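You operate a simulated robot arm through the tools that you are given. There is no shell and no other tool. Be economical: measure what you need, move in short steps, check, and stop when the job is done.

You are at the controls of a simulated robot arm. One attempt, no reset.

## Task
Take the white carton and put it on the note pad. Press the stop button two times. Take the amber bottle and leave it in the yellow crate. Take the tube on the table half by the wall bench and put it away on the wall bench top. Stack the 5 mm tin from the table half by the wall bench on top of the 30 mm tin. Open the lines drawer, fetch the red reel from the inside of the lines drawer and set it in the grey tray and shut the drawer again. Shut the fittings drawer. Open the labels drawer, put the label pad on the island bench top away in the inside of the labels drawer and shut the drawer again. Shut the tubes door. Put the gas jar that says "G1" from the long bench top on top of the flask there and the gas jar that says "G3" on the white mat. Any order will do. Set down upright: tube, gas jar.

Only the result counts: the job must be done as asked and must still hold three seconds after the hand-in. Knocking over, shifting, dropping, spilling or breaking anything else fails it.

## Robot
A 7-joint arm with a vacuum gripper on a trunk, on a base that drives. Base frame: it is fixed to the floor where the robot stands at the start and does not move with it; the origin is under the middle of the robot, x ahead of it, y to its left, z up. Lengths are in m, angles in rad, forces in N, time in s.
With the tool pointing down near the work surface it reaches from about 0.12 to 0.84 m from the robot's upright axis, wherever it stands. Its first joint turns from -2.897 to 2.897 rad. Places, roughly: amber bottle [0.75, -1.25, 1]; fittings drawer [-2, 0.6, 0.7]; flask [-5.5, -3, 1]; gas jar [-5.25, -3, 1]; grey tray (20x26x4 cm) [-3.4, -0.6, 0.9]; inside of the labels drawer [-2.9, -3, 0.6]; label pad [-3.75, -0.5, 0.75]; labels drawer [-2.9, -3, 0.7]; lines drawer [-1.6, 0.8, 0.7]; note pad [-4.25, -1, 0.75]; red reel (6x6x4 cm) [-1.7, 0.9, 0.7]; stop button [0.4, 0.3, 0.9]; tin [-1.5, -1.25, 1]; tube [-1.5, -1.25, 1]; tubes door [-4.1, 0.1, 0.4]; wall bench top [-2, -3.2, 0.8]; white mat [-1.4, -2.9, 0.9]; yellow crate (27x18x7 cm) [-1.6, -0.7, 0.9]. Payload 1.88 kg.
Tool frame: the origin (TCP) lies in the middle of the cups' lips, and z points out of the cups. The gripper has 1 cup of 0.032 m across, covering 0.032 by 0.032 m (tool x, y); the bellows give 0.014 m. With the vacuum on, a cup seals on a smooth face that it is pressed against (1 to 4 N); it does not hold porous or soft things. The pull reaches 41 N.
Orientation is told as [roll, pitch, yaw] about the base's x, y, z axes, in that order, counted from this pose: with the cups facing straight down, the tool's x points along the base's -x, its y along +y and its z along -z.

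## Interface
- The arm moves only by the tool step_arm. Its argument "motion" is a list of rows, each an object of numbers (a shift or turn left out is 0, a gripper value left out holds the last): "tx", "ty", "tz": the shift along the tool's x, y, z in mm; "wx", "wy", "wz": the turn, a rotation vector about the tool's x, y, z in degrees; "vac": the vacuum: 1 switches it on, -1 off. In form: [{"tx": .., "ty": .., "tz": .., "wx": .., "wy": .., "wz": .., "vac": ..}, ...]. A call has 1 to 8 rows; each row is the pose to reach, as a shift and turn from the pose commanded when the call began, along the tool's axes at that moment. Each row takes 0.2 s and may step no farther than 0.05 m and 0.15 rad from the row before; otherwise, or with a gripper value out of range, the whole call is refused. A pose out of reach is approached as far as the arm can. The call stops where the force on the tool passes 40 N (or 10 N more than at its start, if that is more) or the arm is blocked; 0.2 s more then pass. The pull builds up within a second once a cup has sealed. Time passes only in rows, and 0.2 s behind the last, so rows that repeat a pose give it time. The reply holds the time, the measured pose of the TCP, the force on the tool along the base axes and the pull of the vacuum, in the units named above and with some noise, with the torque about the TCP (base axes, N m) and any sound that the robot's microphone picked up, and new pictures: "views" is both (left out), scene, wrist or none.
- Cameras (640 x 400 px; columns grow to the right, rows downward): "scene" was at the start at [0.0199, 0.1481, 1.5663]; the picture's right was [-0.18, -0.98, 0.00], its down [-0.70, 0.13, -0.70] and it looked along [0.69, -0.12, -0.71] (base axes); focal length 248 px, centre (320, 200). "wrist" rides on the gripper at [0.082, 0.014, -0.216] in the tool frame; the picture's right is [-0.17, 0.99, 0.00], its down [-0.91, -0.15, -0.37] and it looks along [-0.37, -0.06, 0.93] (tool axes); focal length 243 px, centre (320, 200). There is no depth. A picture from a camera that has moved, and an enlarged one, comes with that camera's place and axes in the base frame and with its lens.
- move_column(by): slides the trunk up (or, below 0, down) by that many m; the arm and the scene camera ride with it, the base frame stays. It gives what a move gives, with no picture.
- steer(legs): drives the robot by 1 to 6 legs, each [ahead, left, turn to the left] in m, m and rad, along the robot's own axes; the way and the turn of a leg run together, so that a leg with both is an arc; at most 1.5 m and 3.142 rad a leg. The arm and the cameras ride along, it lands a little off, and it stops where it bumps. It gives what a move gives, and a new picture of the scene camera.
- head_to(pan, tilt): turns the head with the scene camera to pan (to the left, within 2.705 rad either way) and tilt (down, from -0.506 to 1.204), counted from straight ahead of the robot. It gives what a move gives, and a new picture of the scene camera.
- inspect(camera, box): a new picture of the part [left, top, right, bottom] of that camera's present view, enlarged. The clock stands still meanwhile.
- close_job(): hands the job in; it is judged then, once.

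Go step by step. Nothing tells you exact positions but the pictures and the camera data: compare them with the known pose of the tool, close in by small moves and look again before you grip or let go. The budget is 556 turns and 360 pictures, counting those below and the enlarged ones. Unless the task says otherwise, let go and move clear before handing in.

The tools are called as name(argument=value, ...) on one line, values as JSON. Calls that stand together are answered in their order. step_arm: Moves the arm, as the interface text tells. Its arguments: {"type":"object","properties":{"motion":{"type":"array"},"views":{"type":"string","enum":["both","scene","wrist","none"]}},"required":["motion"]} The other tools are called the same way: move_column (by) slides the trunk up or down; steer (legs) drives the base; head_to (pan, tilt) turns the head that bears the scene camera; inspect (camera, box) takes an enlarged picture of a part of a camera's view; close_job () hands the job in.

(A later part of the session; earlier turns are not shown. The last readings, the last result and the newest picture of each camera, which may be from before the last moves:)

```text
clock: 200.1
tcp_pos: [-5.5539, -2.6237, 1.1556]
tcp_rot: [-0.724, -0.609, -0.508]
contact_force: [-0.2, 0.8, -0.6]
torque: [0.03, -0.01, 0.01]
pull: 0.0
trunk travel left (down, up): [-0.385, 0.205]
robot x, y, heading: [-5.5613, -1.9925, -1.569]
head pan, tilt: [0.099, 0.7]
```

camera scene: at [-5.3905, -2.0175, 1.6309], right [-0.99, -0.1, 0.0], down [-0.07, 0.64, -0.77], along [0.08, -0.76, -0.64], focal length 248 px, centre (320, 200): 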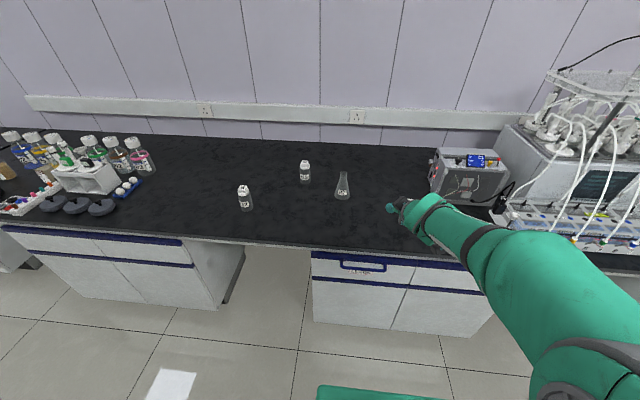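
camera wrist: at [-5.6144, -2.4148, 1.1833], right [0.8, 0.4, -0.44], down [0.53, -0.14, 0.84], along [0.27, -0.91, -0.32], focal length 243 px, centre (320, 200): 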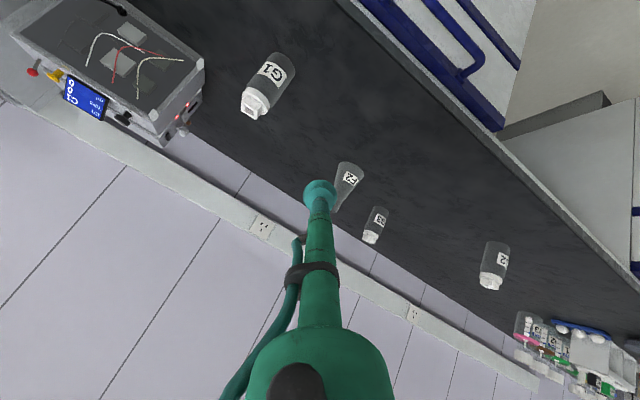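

I'll repeat once more to bring the shoulder down to bench level.

step_arm(motion=[{"tx": -24, "ty": -23, "tz": -26}, {"tx": -48, "ty": -45, "tz": -51}, {"tx": -72, "ty": -68, "tz": -77}, {"tx": -96, "ty": -91, "tz": -102}, {"tx": -120, "ty": -113, "tz": -128}], views="none")

move_column(by=-0.2)

step_arm(motion=[{"wx": 5.7, "wy": -5.7}, {"wx": 11.4, "wy": -11.4}, {"wx": 17, "wy": -17}, {"wx": 22.6, "wy": -22.6}])

```text
clock: 201.3
tcp_pos: [-5.5535, -2.6231, 1.364]
tcp_rot: [-0.722, -0.606, -0.51]
contact_force: [-0.1, -0.5, -0.1]
torque: [0.02, -0.01, 0.04]
pull: 0.0
trunk travel left (down, up): [-0.385, 0.205]
robot x, y, heading: [-5.5656, -1.997, -1.569]
head pan, tilt: [0.099, 0.7]
```

```text
clock: 203.4
tcp_pos: [-5.5533, -2.6238, 1.1652]
tcp_rot: [-0.726, -0.609, -0.509]
contact_force: [0.1, 1.3, 0.4]
torque: [-0.02, -0.03, 0.0]
pull: 0.1
trunk travel left (down, up): [-0.185, 0.405]
robot x, y, heading: [-5.56, -1.9936, -1.566]
head pan, tilt: [0.099, 0.7]
```

```text
clock: 204.4
tcp_pos: [-5.5526, -2.6225, 1.1637]
tcp_rot: [-1.424, -0.8, -0.054]
contact_force: [0.2, -0.2, -0.6]
torque: [0.0, 0.02, -0.02]
pull: 0.0
trunk travel left (down, up): [-0.185, 0.405]
robot x, y, heading: [-5.5631, -1.9927, -1.57]
head pan, tilt: [0.099, 0.7]
camera scene: at [-5.3905, -2.0193, 1.2341], right [-0.99, -0.1, 0.0], down [-0.07, 0.64, -0.77], along [0.08, -0.76, -0.64], focal length 248 px, centre (320, 200)
camera wrist: at [-5.6107, -2.4046, 1.118], right [0.82, 0.1, -0.56], down [0.51, 0.32, 0.8], along [0.26, -0.94, 0.21], focal length 243 px, centre (320, 200)
```

scene: 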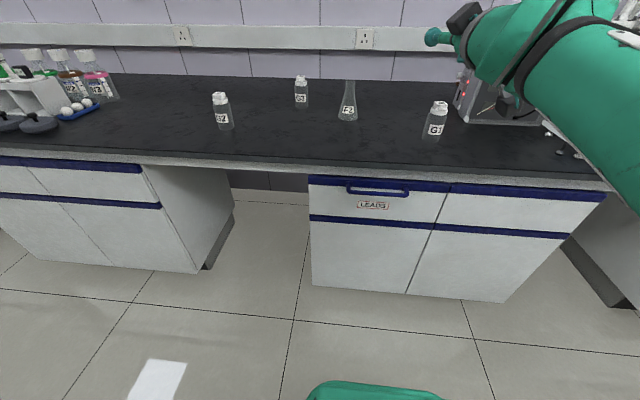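
wrist: 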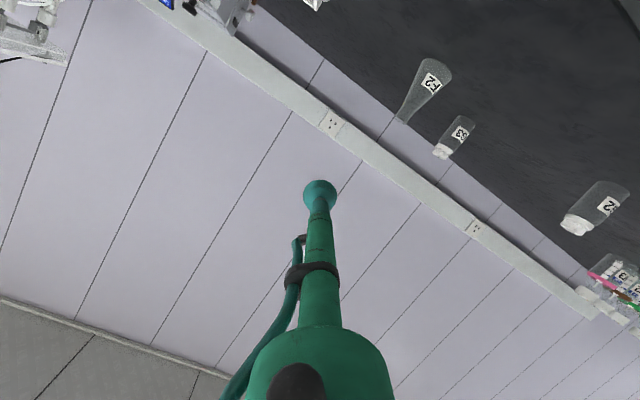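

With the trunk low the tool is nearly horizontal. I'll level it and roll the camera sideways.

step_arm(motion=[{"wx": 6.2, "wy": -2.15}], views="none")

step_arm(motion=[{"wz": -8}, {"wz": -16}, {"wz": -24}, {"wz": -32}, {"wz": -40}, {"wz": -45}])

```text
clock: 204.8
tcp_pos: [-5.5558, -2.6256, 1.1615]
tcp_rot: [-1.516, -0.801, -0.031]
contact_force: [0.4, 0.0, 0.3]
torque: [-0.02, -0.02, -0.01]
pull: 0.1
trunk travel left (down, up): [-0.185, 0.405]
robot x, y, heading: [-5.5623, -1.9928, -1.567]
head pan, tilt: [0.099, 0.7]
```

```text
clock: 206.2
tcp_pos: [-5.5523, -2.622, 1.1639]
tcp_rot: [-1.571, -0.016, 0.003]
contact_force: [0.5, 0.0, -0.5]
torque: [-0.02, 0.01, 0.01]
pull: 0.0
trunk travel left (down, up): [-0.185, 0.405]
robot x, y, heading: [-5.5619, -1.9952, -1.569]
head pan, tilt: [0.099, 0.7]
camera scene: at [-5.3905, -2.0193, 1.234], right [-0.99, -0.1, 0.0], down [-0.07, 0.64, -0.76], along [0.08, -0.76, -0.64], focal length 248 px, centre (320, 200)
camera wrist: at [-5.6338, -2.4076, 1.1493], right [0.18, 0.0, -0.98], down [0.91, 0.38, 0.17], along [0.37, -0.93, 0.07], focal length 243 px, centre (320, 200)
```

scene: 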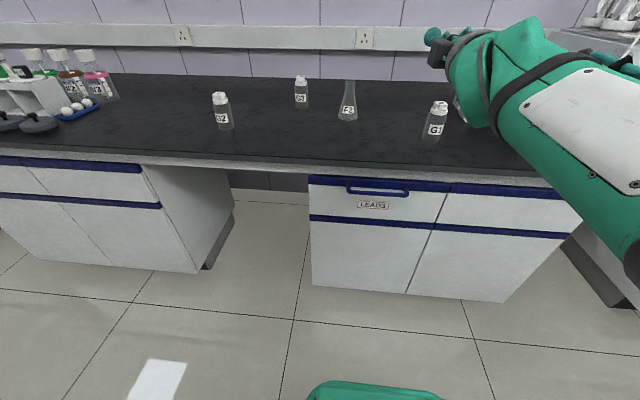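
wrist: 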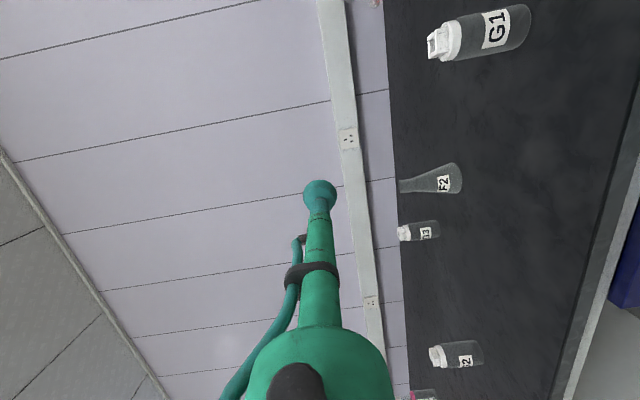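

The tool is now horizontal with the camera to the side. I'll zoom on G1 in both views to place it precisely.

inspect(camera="scene", box=[392, 90, 472, 140])

inspect(camera="wrist", box=[410, 0, 538, 80])

```text
8.00 times, centred on (432, 115) of scene
camera zoom: at [-5.3905, -2.0193, 1.234], right [-0.99, -0.1, 0.0], down [-0.07, 0.64, -0.76], along [0.08, -0.76, -0.64], focal length 1985 px, centre (-576, 880)
```

zoom: 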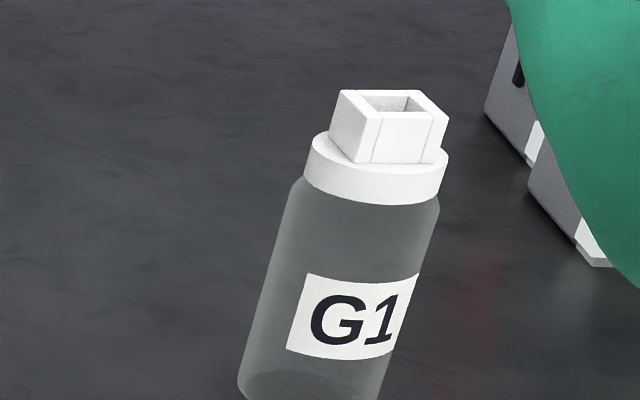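

```text
5.00 times, centred on (474, 40) of wrist
camera zoom: at [-5.6338, -2.4076, 1.1493], right [0.18, 0.0, -0.98], down [0.91, 0.38, 0.17], along [0.37, -0.93, 0.07], focal length 1213 px, centre (-450, 1000)
```

zoom: 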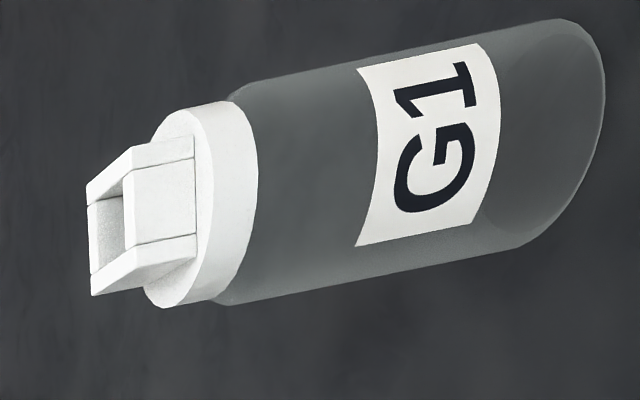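

G1's axis is at [-5.68, -2.821], top at z≈0.976, body radius about 26 mm. I'll bring the cup in front of its upper body at z≈0.925.

step_arm(motion=[{"tx": 16, "ty": 30}, {"tx": 32, "ty": 60}, {"tx": 48, "ty": 90}, {"tx": 64, "ty": 120}, {"tx": 80, "ty": 150}, {"tx": 96, "ty": 180}, {"tx": 112, "ty": 210}, {"tx": 128, "ty": 239}])

```text
clock: 207.5
tcp_pos: [-5.5322, -2.6443, 0.9854]
tcp_rot: [-1.523, -0.032, 0.172]
contact_force: [0.6, 0.9, -0.5]
torque: [0.0, 0.0, 0.01]
pull: 0.0
trunk travel left (down, up): [-0.185, 0.405]
robot x, y, heading: [-5.5613, -1.9935, -1.572]
head pan, tilt: [0.099, 0.7]
stopped in row 6: the arm was blocked; the commanded pose is now the measured one
camera scene: at [-5.3927, -2.0301, 1.2316], right [-0.99, -0.1, 0.0], down [-0.07, 0.65, -0.76], along [0.08, -0.75, -0.65], focal length 248 px, centre (320, 200)
camera wrist: at [-5.6497, -2.4463, 0.9794], right [0.18, 0.08, -0.98], down [0.83, 0.52, 0.2], along [0.52, -0.85, 0.03], focal length 243 px, centre (320, 200)
```

scene: 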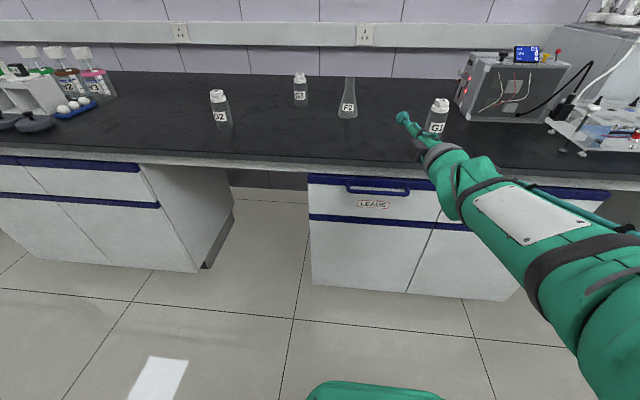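
wrist: 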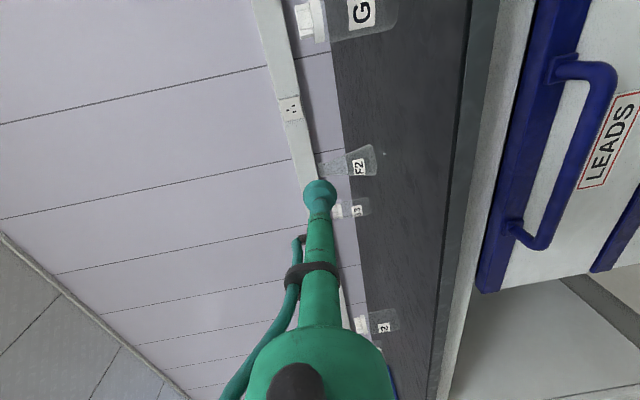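

The wrist resists because the forearm comes from the right. Approaching G1 obliquely from the right fits better, so I'll back off and shift the base right by 0.3 m.

step_arm(motion=[{"ty": -30, "tz": -20}, {"ty": -60, "tz": -40}, {"ty": -90, "tz": -50}], views="none")

steer(legs=[[0, -0.3, 0]])

```text
clock: 208.5
tcp_pos: [-5.5409, -2.6057, 1.0327]
tcp_rot: [-1.439, -0.057, 0.173]
contact_force: [0.6, 0.4, 0.6]
torque: [0.04, 0.0, -0.01]
pull: 0.0
trunk travel left (down, up): [-0.185, 0.405]
robot x, y, heading: [-5.5651, -1.997, -1.567]
head pan, tilt: [0.099, 0.7]
stopped in row 3: the arm was blocked; the commanded pose is now the measured one
```

```text
clock: 210.5
tcp_pos: [-5.8438, -2.6081, 1.0296]
tcp_rot: [-1.443, -0.054, 0.171]
contact_force: [0.1, 0.6, -1.1]
torque: [-0.09, -0.04, 0.01]
pull: 0.1
trunk travel left (down, up): [-0.185, 0.405]
robot x, y, heading: [-5.865, -1.9976, -1.57]
head pan, tilt: [0.099, 0.7]
camera scene: at [-5.6914, -2.0206, 1.2358], right [-0.99, -0.1, 0.0], down [-0.07, 0.64, -0.76], along [0.08, -0.76, -0.64], focal length 248 px, centre (320, 200)
```

scene: 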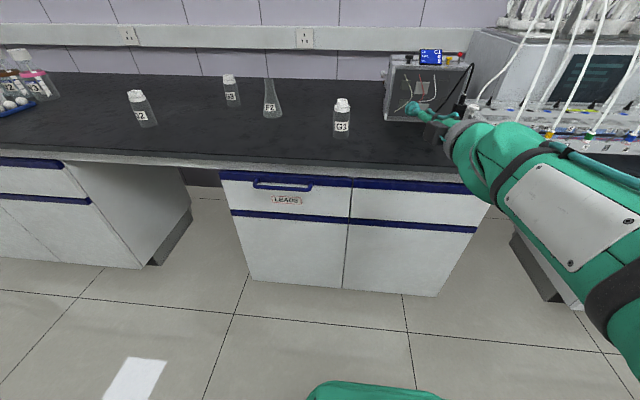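

Now I'll yaw the tool toward G1 so it points left-forward, aligned with the forearm, and level it.

step_arm(motion=[{"wy": -8, "tx": -12}, {"wy": -16, "tx": -24}, {"wy": -24, "tx": -36}, {"wy": -32, "tx": -48}, {"wy": -32, "wx": 7, "tx": -48}])

```text
clock: 211.7
tcp_pos: [-5.7953, -2.5997, 1.0309]
tcp_rot: [-1.608, -0.083, 0.731]
contact_force: [-0.3, -1.2, 0.1]
torque: [-0.04, -0.01, -0.01]
pull: 0.0
trunk travel left (down, up): [-0.185, 0.405]
robot x, y, heading: [-5.8664, -1.9942, -1.568]
head pan, tilt: [0.099, 0.7]
camera scene: at [-5.6914, -2.0205, 1.2341], right [-0.99, -0.1, 0.0], down [-0.07, 0.64, -0.77], along [0.08, -0.76, -0.64], focal length 248 px, centre (320, 200)
camera wrist: at [-5.9984, -2.4935, 1.0023], right [0.21, 0.14, -0.97], down [0.42, 0.88, 0.21], along [0.89, -0.45, 0.13], focal length 243 px, centre (320, 200)
```

scene: 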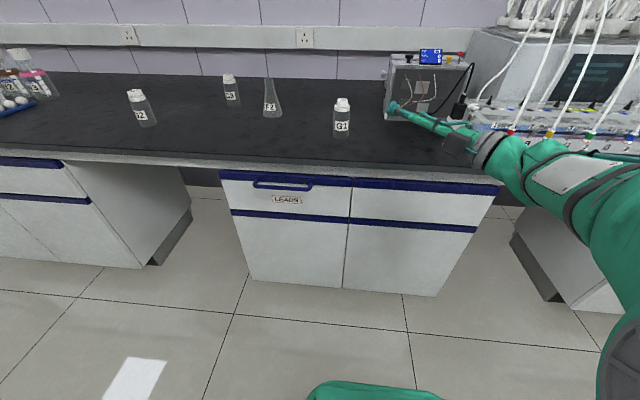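
wrist: 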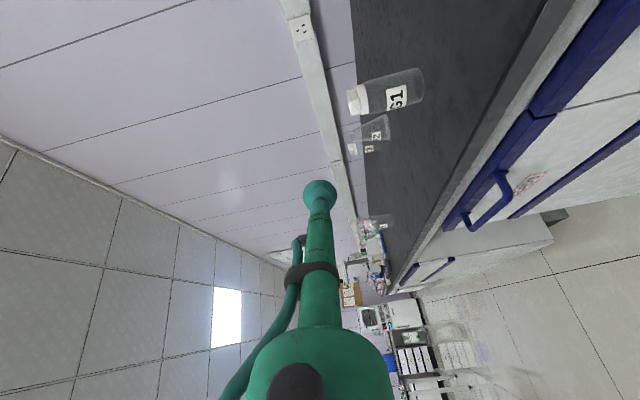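

The tool moves freely now, pointing at about [0.67, -0.75, 0]. I'll descend to the pre-contact point 6 cm short of G1's wall at z≈0.925.

step_arm(motion=[{"tx": 14, "ty": 21, "tz": 30, "wx": -2}, {"tx": 28, "ty": 42, "tz": 60, "wx": -2}, {"tx": 42, "ty": 63, "tz": 90, "wx": -2}, {"tx": 56, "ty": 85, "tz": 120, "wx": -2}, {"tx": 70, "ty": 106, "tz": 152, "wx": -2}])

```text
clock: 212.9
tcp_pos: [-5.739, -2.7573, 0.9248]
tcp_rot: [-1.574, -0.081, 0.73]
contact_force: [0.6, -1.3, 0.2]
torque: [0.08, 0.07, -0.03]
pull: 0.1
trunk travel left (down, up): [-0.185, 0.405]
robot x, y, heading: [-5.8648, -1.9945, -1.572]
head pan, tilt: [0.099, 0.7]
camera scene: at [-5.6915, -2.0203, 1.2341], right [-0.99, -0.1, 0.0], down [-0.07, 0.64, -0.77], along [0.08, -0.76, -0.64], focal length 248 px, centre (320, 200)
camera wrist: at [-5.9423, -2.6513, 0.9039], right [0.19, 0.16, -0.97], down [0.42, 0.88, 0.23], along [0.89, -0.45, 0.09], focal length 243 px, centre (320, 200)
```

scene: 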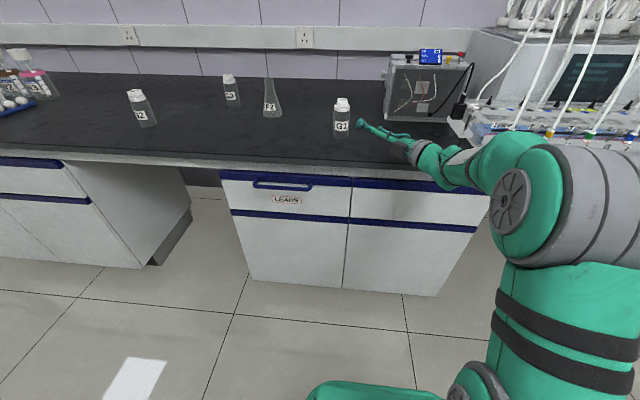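
wrist: 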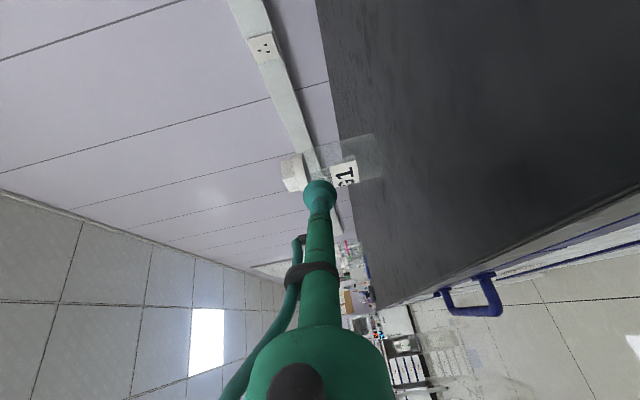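

Good pose. I'll zoom to check the lateral alignment with G1.

inspect(camera="wrist", box=[256, 120, 416, 220])

inspect(camera="scene", box=[310, 85, 406, 145])

```text
4.00 times, centred on (336, 170) of wrist
camera zoom: at [-5.9423, -2.6513, 0.9039], right [0.19, 0.16, -0.97], down [0.42, 0.88, 0.23], along [0.89, -0.45, 0.09], focal length 970 px, centre (256, 320)
```

zoom: 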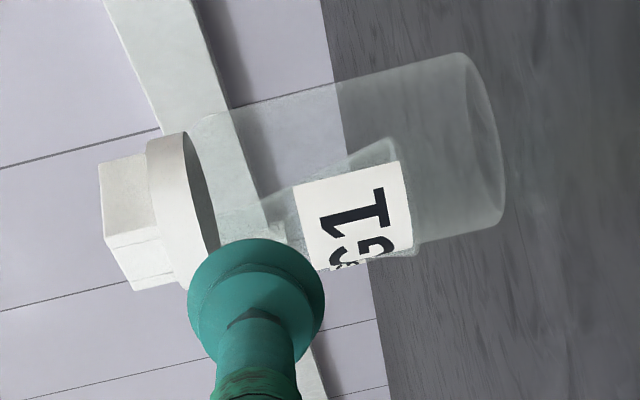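

```text
6.67 times, centred on (358, 115) of scene
camera zoom: at [-5.6915, -2.0203, 1.2341], right [-0.99, -0.1, 0.0], down [-0.07, 0.64, -0.77], along [0.08, -0.76, -0.64], focal length 1654 px, centre (67, 767)
```

zoom: 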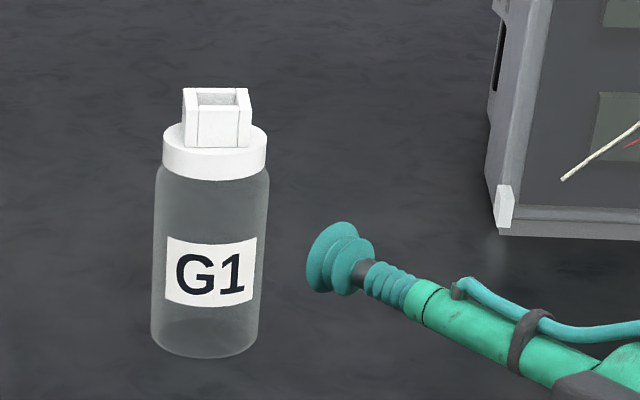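

Combining both views, G1's axis is at about [-5.682, -2.828], so I shift 5 mm sideways, switch on vacuum, and approach to near contact.

step_arm(motion=[{"tx": 5, "tz": 15}, {"tx": 5, "tz": 30}, {"tx": 5, "tz": 45}, {"tx": 5, "tz": 54, "vac": 1}], views="none")

inspect(camera="wrist", box=[256, 120, 416, 220])

inspect(camera="scene", box=[310, 85, 406, 145])

```text
clock: 213.9
tcp_pos: [-5.7058, -2.8011, 0.9242]
tcp_rot: [-1.573, -0.082, 0.731]
contact_force: [0.4, -0.4, 0.1]
torque: [-0.03, 0.02, -0.01]
pull: 0.1
trunk travel left (down, up): [-0.185, 0.405]
robot x, y, heading: [-5.8644, -1.9959, -1.573]
head pan, tilt: [0.099, 0.7]
```

```text
4.00 times, centred on (336, 170) of wrist
camera zoom: at [-5.9093, -2.6952, 0.903], right [0.18, 0.16, -0.97], down [0.42, 0.88, 0.23], along [0.89, -0.45, 0.09], focal length 970 px, centre (256, 320)
```

zoom: 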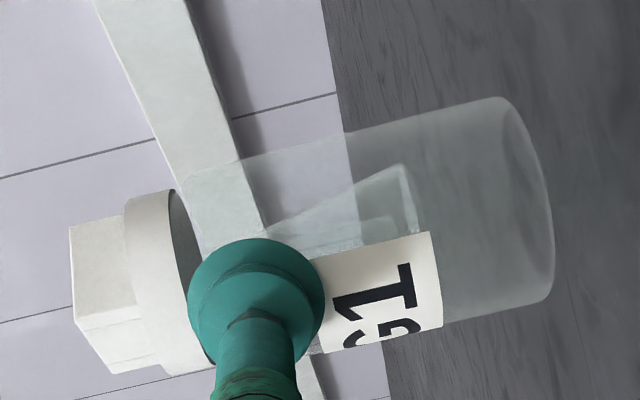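

```text
6.67 times, centred on (358, 115) of scene
camera zoom: at [-5.6915, -2.0206, 1.2341], right [-0.99, -0.1, 0.0], down [-0.07, 0.64, -0.76], along [0.08, -0.76, -0.64], focal length 1654 px, centre (67, 767)
```

zoom: 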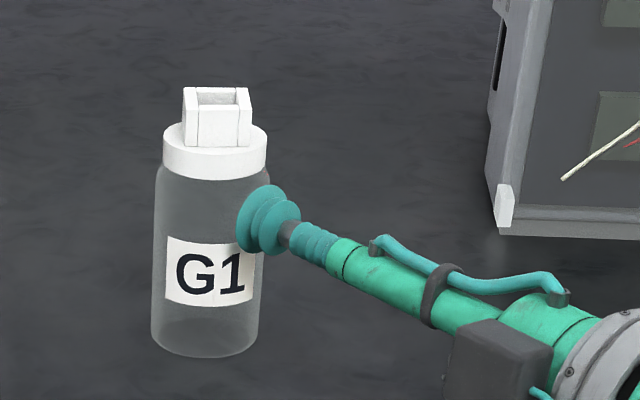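

Perfectly aligned, about 1 cm from the wall. I'll advance slowly to contact.

step_arm(motion=[{"tz": 4}, {"tz": 8}, {"tz": 11}], views="none")

```text
clock: 214.7
tcp_pos: [-5.6991, -2.8087, 0.9263]
tcp_rot: [-1.574, -0.082, 0.732]
contact_force: [-1.0, 1.1, 1.9]
torque: [0.04, 0.0, 0.0]
pull: 40.4
trunk travel left (down, up): [-0.185, 0.405]
robot x, y, heading: [-5.8629, -1.9954, -1.564]
head pan, tilt: [0.099, 0.7]
```

Sealed on the jar wall. I'll lift straight up and check.

step_arm(motion=[{"ty": -5}, {"ty": -15}, {"ty": -40}, {"ty": -80}, {"ty": -120}, {"ty": -160}, {"ty": -190}])

```text
clock: 216.3
tcp_pos: [-5.7111, -2.8206, 1.1159]
tcp_rot: [-1.572, -0.082, 0.73]
contact_force: [0.0, 0.2, -2.3]
torque: [0.05, -0.04, 0.02]
pull: 40.9
trunk travel left (down, up): [-0.185, 0.405]
robot x, y, heading: [-5.8665, -1.9962, -1.571]
head pan, tilt: [0.099, 0.7]
camera scene: at [-5.6915, -2.0208, 1.2341], right [-0.99, -0.1, 0.0], down [-0.07, 0.64, -0.76], along [0.08, -0.76, -0.64], focal length 248 px, centre (320, 200)
camera wrist: at [-5.9146, -2.7132, 1.0947], right [0.18, 0.16, -0.97], down [0.42, 0.88, 0.23], along [0.89, -0.45, 0.09], focal length 243 px, centre (320, 200)
```

scene: 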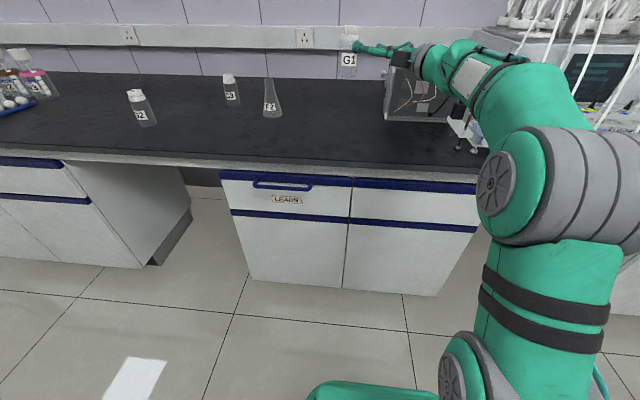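
wrist: 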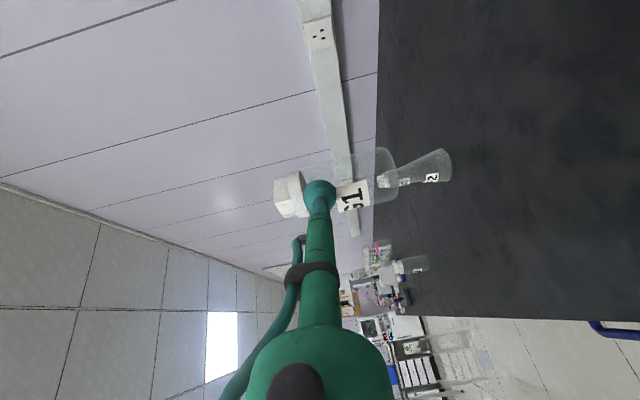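

G1 is held upright. Now I'll measure the flask's position and rim height.

inspect(camera="scene", box=[240, 70, 304, 125])

inspect(camera="wrist", box=[360, 135, 472, 205])

```text
7.27 times, centred on (272, 98) of scene
camera zoom: at [-5.6915, -2.0208, 1.2341], right [-0.99, -0.1, 0.0], down [-0.07, 0.64, -0.76], along [0.08, -0.76, -0.64], focal length 1804 px, centre (669, 946)
```

zoom: 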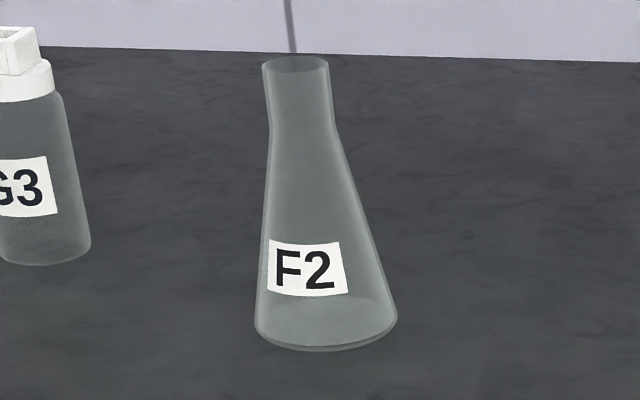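

```text
5.71 times, centred on (416, 170) of wrist
camera zoom: at [-5.9146, -2.7132, 1.0947], right [0.18, 0.16, -0.97], down [0.42, 0.88, 0.23], along [0.89, -0.45, 0.09], focal length 1386 px, centre (-229, 371)
```

zoom: 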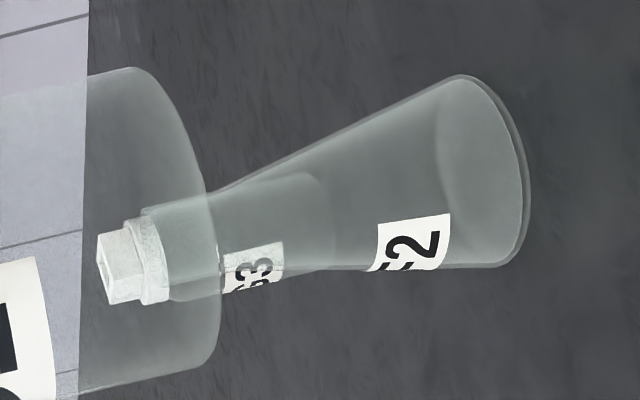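

F2 stands at [-5.407, -2.984] with its rim at z≈0.985 and mouth about 33 mm wide. I'll slide the base left 0.28 m so the arm keeps its posture.

steer(legs=[[0.05, 0.285, 0]])

```text
clock: 218.3
tcp_pos: [-5.424, -2.8676, 1.1163]
tcp_rot: [-1.571, -0.083, 0.73]
contact_force: [-0.4, -0.6, 0.4]
torque: [-0.03, 0.03, 0.05]
pull: 0.1
trunk travel left (down, up): [-0.185, 0.405]
robot x, y, heading: [-5.577, -2.0402, -1.566]
head pan, tilt: [0.099, 0.7]
camera scene: at [-5.4044, -2.0696, 1.2341], right [-0.99, -0.1, 0.0], down [-0.07, 0.64, -0.76], along [0.08, -0.76, -0.64], focal length 248 px, centre (320, 200)
```

scene: 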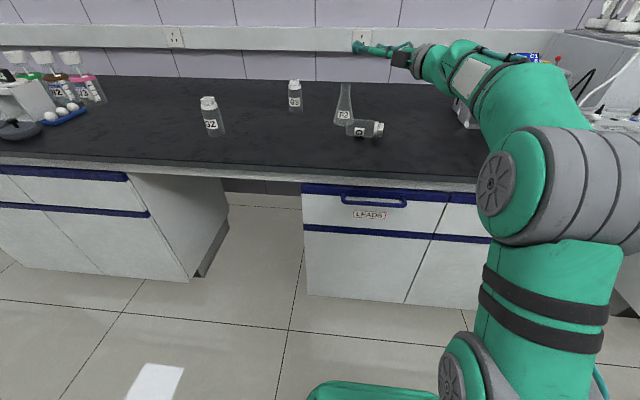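

The jar dropped during the drive and is lying on the bench beside the flask. I'll inspect what state things are in.

inspect(camera="scene", box=[310, 75, 406, 145])

inspect(camera="wrist", box=[0, 0, 640, 400])

```text
5.71 times, centred on (358, 110) of scene
camera zoom: at [-5.4044, -2.0696, 1.2341], right [-0.99, -0.1, 0.0], down [-0.07, 0.64, -0.76], along [0.08, -0.76, -0.64], focal length 1418 px, centre (103, 714)
```

zoom: 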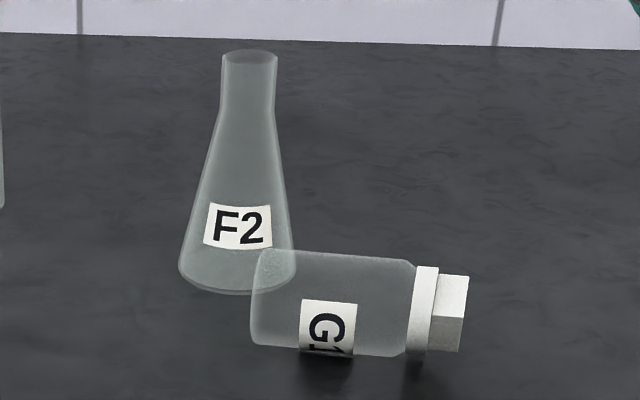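

```text
1.00 times, centred on (320, 200) of wrist (not enlarged: the box is as wide or as high as the picture)
camera zoom: at [-5.6278, -2.7617, 1.0948], right [0.18, 0.16, -0.97], down [0.42, 0.88, 0.23], along [0.89, -0.45, 0.09], focal length 243 px, centre (320, 200)
```

zoom: 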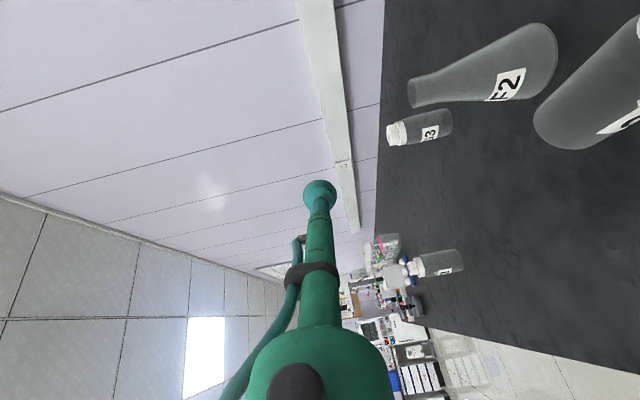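

The flask still stands where it was, and G1 is intact, lying at about [-5.455, -2.879] with its tower toward -x. I'll pick it up from above by its side, then tilt it upright and avoid driving with a side grip. First I back the tool off and raise the trunk.

step_arm(motion=[{"tz": -40, "vac": -1}, {"tz": -80}, {"tz": -120}, {"tz": -160}], views="none")

move_column(by=0.4)

step_arm(motion=[{"wx": -8.5}, {"wx": -17}, {"wx": -25.5}, {"wx": -34}, {"wx": -42.5}, {"wx": -51}, {"wx": -59.5}, {"wx": -68}], views="none")

```text
clock: 219.3
tcp_pos: [-5.5324, -2.7495, 1.1139]
tcp_rot: [-1.572, -0.082, 0.731]
contact_force: [0.2, 0.4, 0.0]
torque: [-0.07, 0.0, 0.02]
pull: 0.2
trunk travel left (down, up): [-0.185, 0.405]
robot x, y, heading: [-5.5792, -2.0408, -1.567]
head pan, tilt: [0.099, 0.7]
```

```text
clock: 223.2
tcp_pos: [-5.531, -2.7496, 1.5137]
tcp_rot: [-1.573, -0.08, 0.729]
contact_force: [0.8, -0.6, -0.1]
torque: [0.0, 0.03, -0.01]
pull: 0.1
trunk travel left (down, up): [-0.585, 0.005]
robot x, y, heading: [-5.5767, -2.0443, -1.571]
head pan, tilt: [0.099, 0.7]
```

```text
clock: 225.0
tcp_pos: [-5.5373, -2.7085, 1.4538]
tcp_rot: [-0.474, -0.082, 0.726]
contact_force: [0.1, 0.1, -1.0]
torque: [-0.02, -0.06, 0.02]
pull: 0.1
out of reach, approached as far as the arm can: row 6, 7, 8
trunk travel left (down, up): [-0.585, 0.005]
robot x, y, heading: [-5.5756, -2.0456, -1.57]
head pan, tilt: [0.099, 0.7]
```

The arm was too high for a vertical tool there. I'll lower and retract while completing the tilt.

step_arm(motion=[{"tx": -22, "ty": 40, "tz": 16}, {"tx": -45, "ty": 79, "tz": 31}, {"tx": -67, "ty": 118, "tz": 47, "wx": -7}, {"tx": -90, "ty": 158, "tz": 62, "wx": -14}, {"tx": -90, "ty": 158, "tz": 62, "wx": -21}, {"tx": -90, "ty": 158, "tz": 62, "wx": -27}], views="none")

```text
clock: 226.4
tcp_pos: [-5.5353, -2.5592, 1.3312]
tcp_rot: [-0.002, -0.082, 0.729]
contact_force: [-0.2, 0.5, -0.1]
torque: [0.02, -0.01, 0.03]
pull: 0.1
trunk travel left (down, up): [-0.585, 0.005]
robot x, y, heading: [-5.5771, -2.0442, -1.569]
head pan, tilt: [0.099, 0.7]
```

Vertical now. I'll null the pitch and spin the yaw to face the jar's axis.

step_arm(motion=[{"wy": 4.7}], views="none")

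step_arm(motion=[{"wz": 8.5}, {"wz": 17}, {"wz": 25.5}, {"wz": 34}, {"wz": 42.5}, {"wz": 51}, {"wz": 59.5}, {"wz": 68}], views="none")

step_arm(motion=[{"wz": 8.5}, {"wz": 17}, {"wz": 25.5}, {"wz": 34}, {"wz": 42.5}, {"wz": 51}, {"wz": 59.5}, {"wz": 66}], views="none")

steer(legs=[[0.2, -0.06, 0]])

```text
clock: 226.8
tcp_pos: [-5.536, -2.5579, 1.3331]
tcp_rot: [-0.004, 0.001, 0.728]
contact_force: [-0.2, -0.1, 0.7]
torque: [0.01, 0.03, 0.0]
pull: 0.1
trunk travel left (down, up): [-0.585, 0.005]
robot x, y, heading: [-5.5763, -2.045, -1.57]
head pan, tilt: [0.099, 0.7]
```

```text
clock: 228.6
tcp_pos: [-5.5355, -2.5585, 1.3333]
tcp_rot: [-0.002, -0.005, -0.458]
contact_force: [1.0, 0.0, 0.1]
torque: [-0.02, -0.01, -0.01]
pull: 0.0
trunk travel left (down, up): [-0.585, 0.005]
robot x, y, heading: [-5.5781, -2.0407, -1.571]
head pan, tilt: [0.099, 0.7]
```

```text
clock: 230.4
tcp_pos: [-5.7254, -2.4932, 1.1716]
tcp_rot: [0.073, -0.117, -1.51]
contact_force: [-0.2, 0.4, 2.1]
torque: [-0.14, 0.05, -0.01]
pull: 0.1
out of reach, approached as far as the arm can: row 1, 2, 3, 4, 5, 6, 7, 8
trunk travel left (down, up): [-0.585, 0.005]
robot x, y, heading: [-5.575, -2.0454, -1.573]
head pan, tilt: [0.099, 0.7]
```

```text
clock: 232.0
tcp_pos: [-5.7848, -2.6892, 1.1704]
tcp_rot: [0.072, -0.115, -1.507]
contact_force: [-0.6, -0.7, 0.0]
torque: [0.02, -0.01, -0.01]
pull: 0.0
trunk travel left (down, up): [-0.585, 0.005]
robot x, y, heading: [-5.6379, -2.2421, -1.565]
head pan, tilt: [0.099, 0.7]
camera scene: at [-5.4651, -2.2667, 1.6341], right [-0.99, -0.1, 0.0], down [-0.06, 0.64, -0.76], along [0.08, -0.76, -0.64], focal length 248 px, centre (320, 200)
```

scene: 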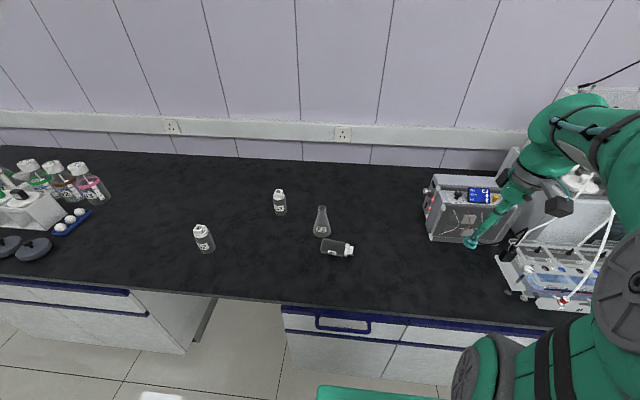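

The last spin hit a limit and the arm swung aside; nothing was touched. I'll bring the tool back in front of the robot and level it.

step_arm(motion=[{"tz": -40, "tx": 20}, {"tz": -80, "tx": 40, "ty": 20}, {"tz": -90, "tx": 60, "ty": 60}, {"tz": -90, "tx": 75, "ty": 100}, {"tz": -90, "tx": 75, "ty": 145}, {"tz": -90, "tx": 75, "ty": 145, "wx": 4.1, "wy": 6.6}])

```text
clock: 233.4
tcp_pos: [-5.7621, -2.5901, 1.1641]
tcp_rot: [0.032, -0.054, -1.476]
contact_force: [0.8, -0.3, 0.7]
torque: [0.05, -0.01, 0.0]
pull: 0.0
out of reach, approached as far as the arm can: row 1, 2, 3, 4, 5, 6
trunk travel left (down, up): [-0.585, 0.005]
robot x, y, heading: [-5.6366, -2.2388, -1.572]
head pan, tilt: [0.099, 0.7]
camera scene: at [-5.4653, -2.2677, 1.6341], right [-0.99, -0.1, 0.0], down [-0.06, 0.64, -0.76], along [0.08, -0.76, -0.64], focal length 248 px, centre (320, 200)
camera wrist: at [-5.7629, -2.4973, 1.3761], right [1.0, -0.07, 0.04], down [-0.08, -0.91, 0.42], along [0.01, -0.42, -0.91], focal length 243 px, centre (320, 200)
```

scene: 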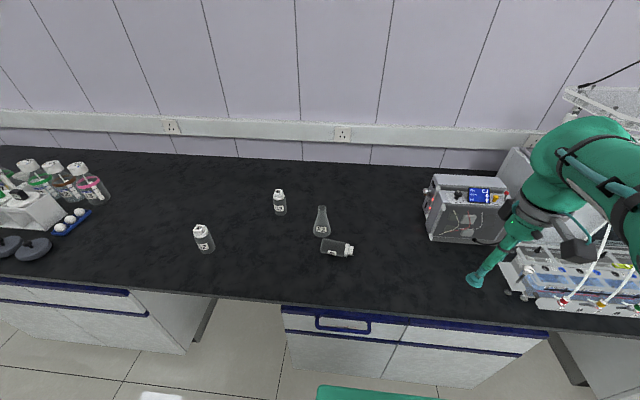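
wrist: 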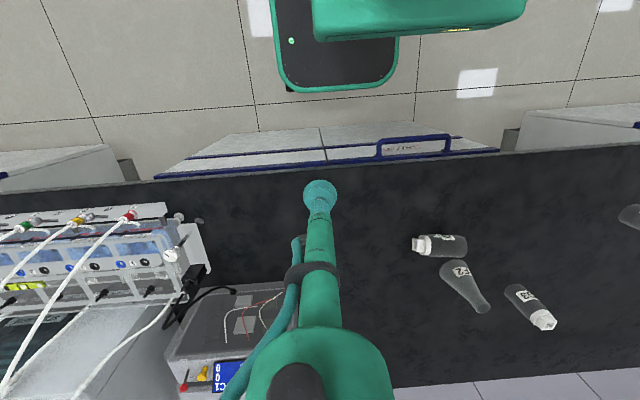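

The wrist is near a limit at this yaw. The cup is round, so the grip yaw is free; I'll spin back toward yaw -0.78 where the arm was comfortable.

step_arm(motion=[{"wz": -8}, {"wz": -16}, {"wz": -24}, {"wz": -32}, {"wz": -40}], views="none")

step_arm(motion=[{"tz": -30}, {"tz": -60}, {"tz": -90}], views="none")

```text
clock: 234.6
tcp_pos: [-5.7599, -2.5894, 1.1619]
tcp_rot: [-0.01, -0.061, -0.775]
contact_force: [0.2, 1.1, 0.1]
torque: [-0.02, 0.01, -0.04]
pull: 0.2
trunk travel left (down, up): [-0.585, 0.005]
robot x, y, heading: [-5.6374, -2.2403, -1.568]
head pan, tilt: [0.099, 0.7]
```

```text
clock: 235.4
tcp_pos: [-5.7625, -2.5856, 1.255]
tcp_rot: [-0.008, -0.061, -0.776]
contact_force: [-0.4, 0.6, -0.2]
torque: [-0.05, -0.01, 0.01]
pull: 0.1
trunk travel left (down, up): [-0.585, 0.005]
robot x, y, heading: [-5.6352, -2.2422, -1.566]
head pan, tilt: [0.099, 0.7]
```

Recovered. I'll move the base to the place from which both picking and placing are reachable, then go over the lying jar.

steer(legs=[[-0.09, 0.055, 0]])

step_arm(motion=[{"wy": 3.5, "tx": -20}, {"wy": 3.5, "tx": -60}, {"wy": 3.5, "tx": -105}, {"wy": 3.5, "tx": -150}, {"wy": 3.5, "tx": -195}, {"wy": 3.5, "tx": -240}, {"wy": 3.5, "tx": -285}])

```text
clock: 236.6
tcp_pos: [-5.7078, -2.4952, 1.2536]
tcp_rot: [-0.012, -0.062, -0.776]
contact_force: [0.0, 0.8, -1.1]
torque: [-0.01, 0.03, 0.0]
pull: 0.1
trunk travel left (down, up): [-0.585, 0.005]
robot x, y, heading: [-5.5795, -2.152, -1.567]
head pan, tilt: [0.099, 0.7]
camera scene: at [-5.4094, -2.1762, 1.6341], right [-1.0, -0.1, 0.0], down [-0.06, 0.64, -0.77], along [0.08, -0.76, -0.64], focal length 248 px, centre (320, 200)
```

scene: 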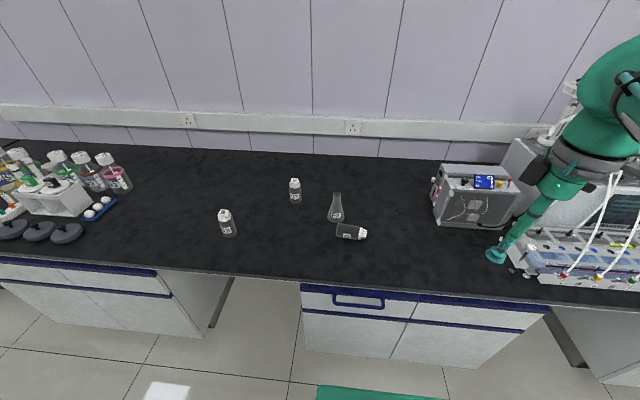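

```text
clock: 238.2
tcp_pos: [-5.5484, -2.6554, 1.2553]
tcp_rot: [-0.011, -0.001, -0.778]
contact_force: [-1.0, -0.1, -0.9]
torque: [-0.03, 0.02, 0.01]
pull: 0.0
out of reach, approached as far as the arm can: row 6, 7
trunk travel left (down, up): [-0.585, 0.005]
robot x, y, heading: [-5.5845, -2.1505, -1.566]
head pan, tilt: [0.099, 0.7]
camera scene: at [-5.4099, -2.1764, 1.6341], right [-1.0, -0.1, 0.0], down [-0.06, 0.64, -0.77], along [0.08, -0.76, -0.64], focal length 248 px, centre (320, 200)
camera wrist: at [-5.5957, -2.5857, 1.4708], right [0.81, 0.59, -0.01], down [0.55, -0.75, 0.38], along [0.21, -0.31, -0.93], focal length 243 px, centre (320, 200)
```

scene: 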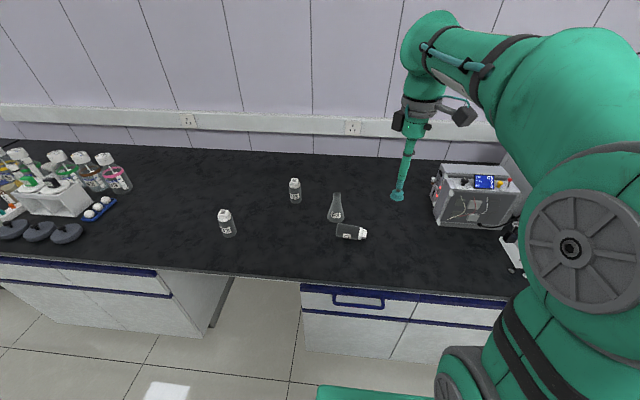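
wrist: 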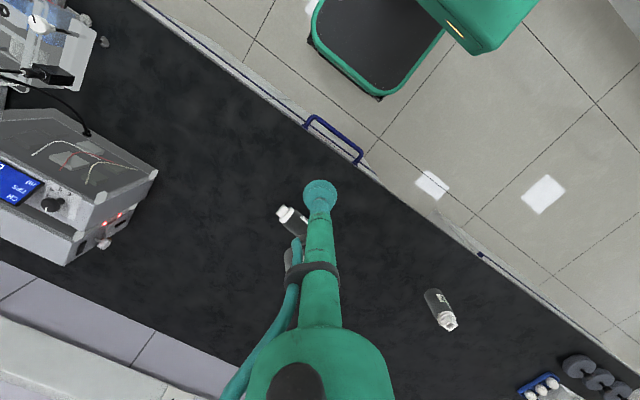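

Even here reach is limited, so the arm is in an unfavourable configuration. I'll retract to the usual tucked position and let it unwind.

step_arm(motion=[{"tx": 30, "ty": 5}, {"tx": 70, "ty": 20}, {"tx": 100, "ty": 50}, {"tx": 130, "ty": 80}, {"tx": 150, "ty": 110}, {"tx": 165, "ty": 120, "tz": -20}], views="none")

step_arm(motion=[{"wz": 8}, {"wz": 16}, {"wz": 24}, {"wz": 32}, {"wz": 40}, {"wz": 45}])

```text
clock: 239.6
tcp_pos: [-5.5796, -2.4533, 1.267]
tcp_rot: [-0.009, -0.001, -0.777]
contact_force: [0.0, -0.2, -0.1]
torque: [0.02, -0.02, 0.05]
pull: 0.1
out of reach, approached as far as the arm can: row 6
trunk travel left (down, up): [-0.585, 0.005]
robot x, y, heading: [-5.5829, -2.1525, -1.571]
head pan, tilt: [0.099, 0.7]
```

```text
clock: 240.9
tcp_pos: [-5.6815, -2.4277, 1.1355]
tcp_rot: [0.02, -0.022, -1.481]
contact_force: [-1.4, -0.3, 0.2]
torque: [0.18, -0.1, 0.0]
pull: 0.1
out of reach, approached as far as the arm can: row 1, 2, 3, 4, 5, 6
trunk travel left (down, up): [-0.585, 0.005]
robot x, y, heading: [-5.5821, -2.1526, -1.573]
head pan, tilt: [0.099, 0.7]
camera scene: at [-5.412, -2.181, 1.6341], right [-1.0, -0.1, 0.0], down [-0.06, 0.64, -0.76], along [0.08, -0.76, -0.65], focal length 248 px, centre (320, 200)
camera wrist: at [-5.6803, -2.3412, 1.35], right [1.0, -0.08, 0.02], down [-0.08, -0.92, 0.39], along [-0.01, -0.39, -0.92], focal length 243 px, centre (320, 200)
```

scene: 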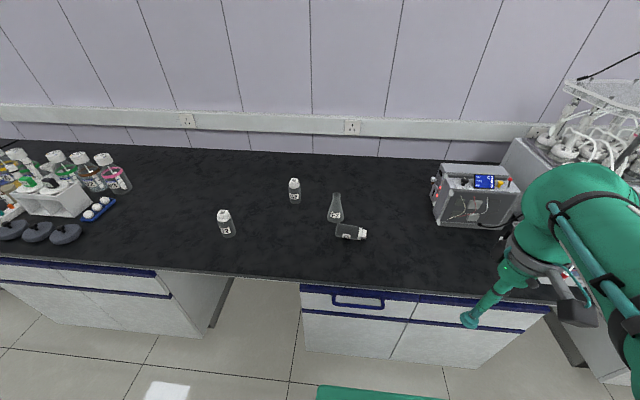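
wrist: 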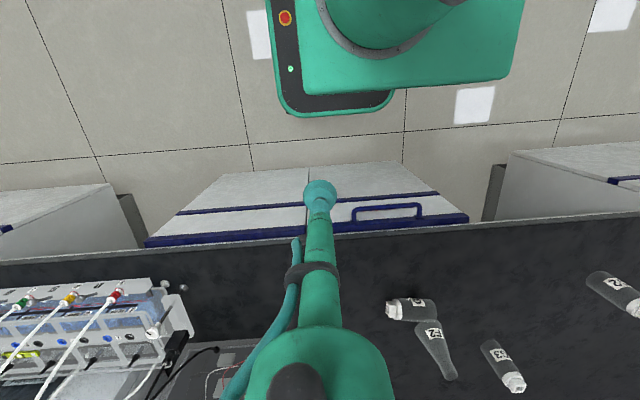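

The forearm is rolled into a different branch, comfortable only at larger yaws. The cup is round, so I'll simply use a yaw around +0.3.

step_arm(motion=[{"wz": -8.5}, {"wz": -17}, {"wz": -25.5}, {"wz": -34}, {"wz": -42.5}, {"wz": -51}, {"wz": -59.5}, {"wz": -68}], views="none")

step_arm(motion=[{"wz": -8.5, "tz": -30}, {"wz": -17, "tz": -60}, {"wz": -25.5, "tz": -90}, {"wz": -34, "tz": -110}], views="none")

```text
clock: 242.8
tcp_pos: [-5.6799, -2.4289, 1.1437]
tcp_rot: [-0.017, -0.028, -0.288]
contact_force: [1.0, 0.0, 0.0]
torque: [-0.01, 0.0, 0.01]
pull: 0.0
trunk travel left (down, up): [-0.585, 0.005]
robot x, y, heading: [-5.5819, -2.1492, -1.568]
head pan, tilt: [0.099, 0.7]
```

```text
clock: 243.8
tcp_pos: [-5.6828, -2.4267, 1.2559]
tcp_rot: [-0.03, -0.015, 0.302]
contact_force: [-0.7, 0.5, 0.2]
torque: [0.01, -0.02, -0.02]
pull: 0.0
trunk travel left (down, up): [-0.585, 0.005]
robot x, y, heading: [-5.5849, -2.1548, -1.571]
head pan, tilt: [0.099, 0.7]
```

Free again. I'll head over to the lying jar.

step_arm(motion=[{"tx": -8, "ty": -45, "wx": -1.7, "wy": 0.9}, {"tx": -15, "ty": -91, "tz": 10, "wx": -1.7, "wy": 0.9}, {"tx": -23, "ty": -136, "tz": 20, "wx": -1.7, "wy": 0.9}, {"tx": -30, "ty": -181, "tz": 30, "wx": -1.7, "wy": 0.9}, {"tx": -38, "ty": -227, "tz": 40, "wx": -1.7, "wy": 0.9}, {"tx": -46, "ty": -272, "tz": 50, "wx": -1.7, "wy": 0.9}, {"tx": -53, "ty": -317, "tz": 60, "wx": -1.7, "wy": 0.9}, {"tx": -61, "ty": -363, "tz": 70, "wx": -1.7, "wy": 0.9}])

```text
clock: 245.6
tcp_pos: [-5.5152, -2.7551, 1.1963]
tcp_rot: [0.001, 0.001, 0.303]
contact_force: [0.2, 0.2, 0.1]
torque: [0.01, -0.01, 0.01]
pull: 0.1
trunk travel left (down, up): [-0.585, 0.005]
robot x, y, heading: [-5.5803, -2.1511, -1.571]
head pan, tilt: [0.099, 0.7]
camera scene: at [-5.4096, -2.1775, 1.634], right [-1.0, -0.1, 0.0], down [-0.06, 0.64, -0.76], along [0.08, -0.76, -0.64], focal length 248 px, centre (320, 200)
camera wrist: at [-5.5969, -2.7682, 1.4138], right [-0.13, 0.99, 0.0], down [0.92, 0.12, 0.37], along [0.37, 0.05, -0.93], focal length 243 px, centre (320, 200)
```

scene: 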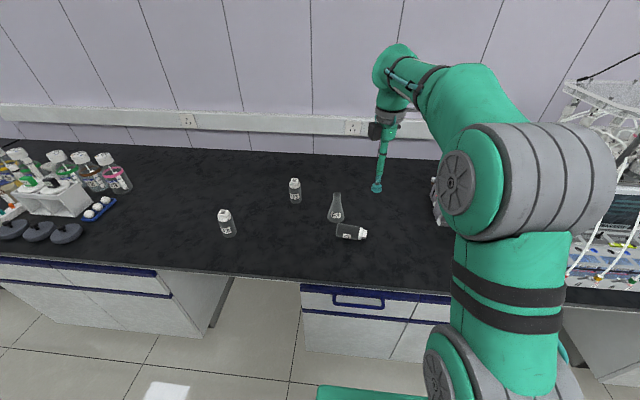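
wrist: 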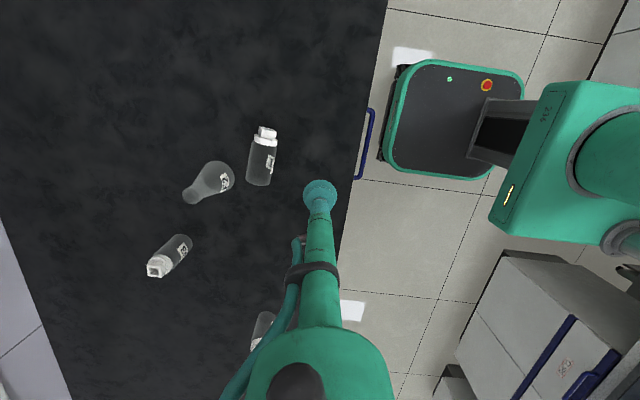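

I now have G1's body centre at about [-5.462, -2.880], axis along x, and the flask mouth confirmed at [-5.405, -2.985, 0.985]. I'll go above the body and descend to z≈0.95.

step_arm(motion=[{"tx": -4, "ty": -45, "tz": 15}, {"tx": -8, "ty": -90, "tz": 30}, {"tx": -13, "ty": -135, "tz": 50}, {"tx": -13, "ty": -135, "tz": 95}, {"tx": -13, "ty": -135, "tz": 140}, {"tx": -13, "ty": -135, "tz": 185}, {"tx": -13, "ty": -135, "tz": 225}, {"tx": -13, "ty": -135, "tz": 250}], views="none")

inspect(camera="wrist", box=[200, 80, 440, 230])

inspect(camera="scene", box=[310, 180, 406, 255])

```text
clock: 247.3
tcp_pos: [-5.4637, -2.8815, 0.9447]
tcp_rot: [0.001, 0.003, 0.301]
contact_force: [0.1, 0.3, 0.8]
torque: [0.04, 0.0, 0.0]
pull: 0.1
trunk travel left (down, up): [-0.585, 0.005]
robot x, y, heading: [-5.5818, -2.1482, -1.57]
head pan, tilt: [0.099, 0.7]
```

```text
2.67 times, centred on (320, 155) of wrist
camera zoom: at [-5.5442, -2.8918, 1.1603], right [-0.13, 0.99, 0.0], down [0.92, 0.13, 0.37], along [0.37, 0.05, -0.93], focal length 647 px, centre (320, 320)
```

zoom: 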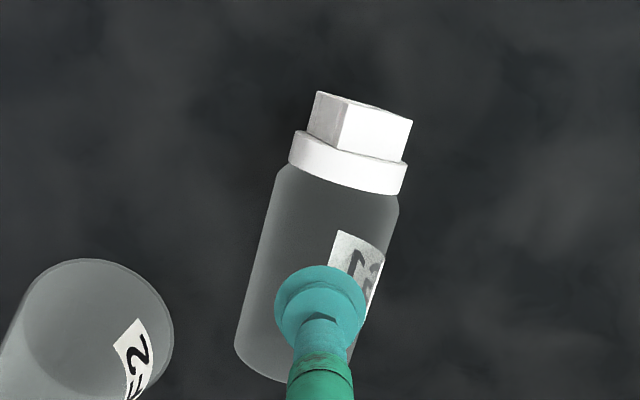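

```text
5.33 times, centred on (358, 218) of scene
camera zoom: at [-5.4096, -2.177, 1.6341], right [-1.0, -0.1, 0.0], down [-0.06, 0.64, -0.76], along [0.08, -0.76, -0.64], focal length 1323 px, centre (117, 107)
```

zoom: 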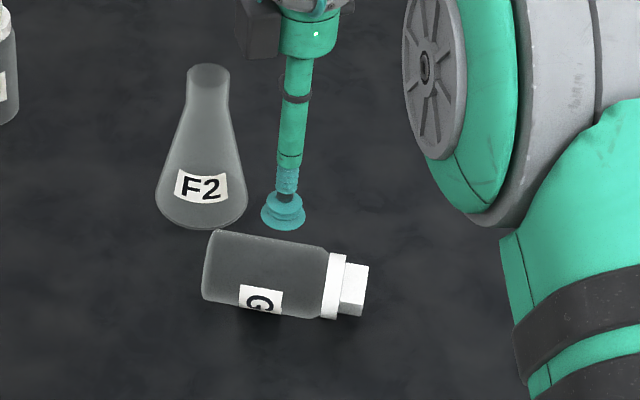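

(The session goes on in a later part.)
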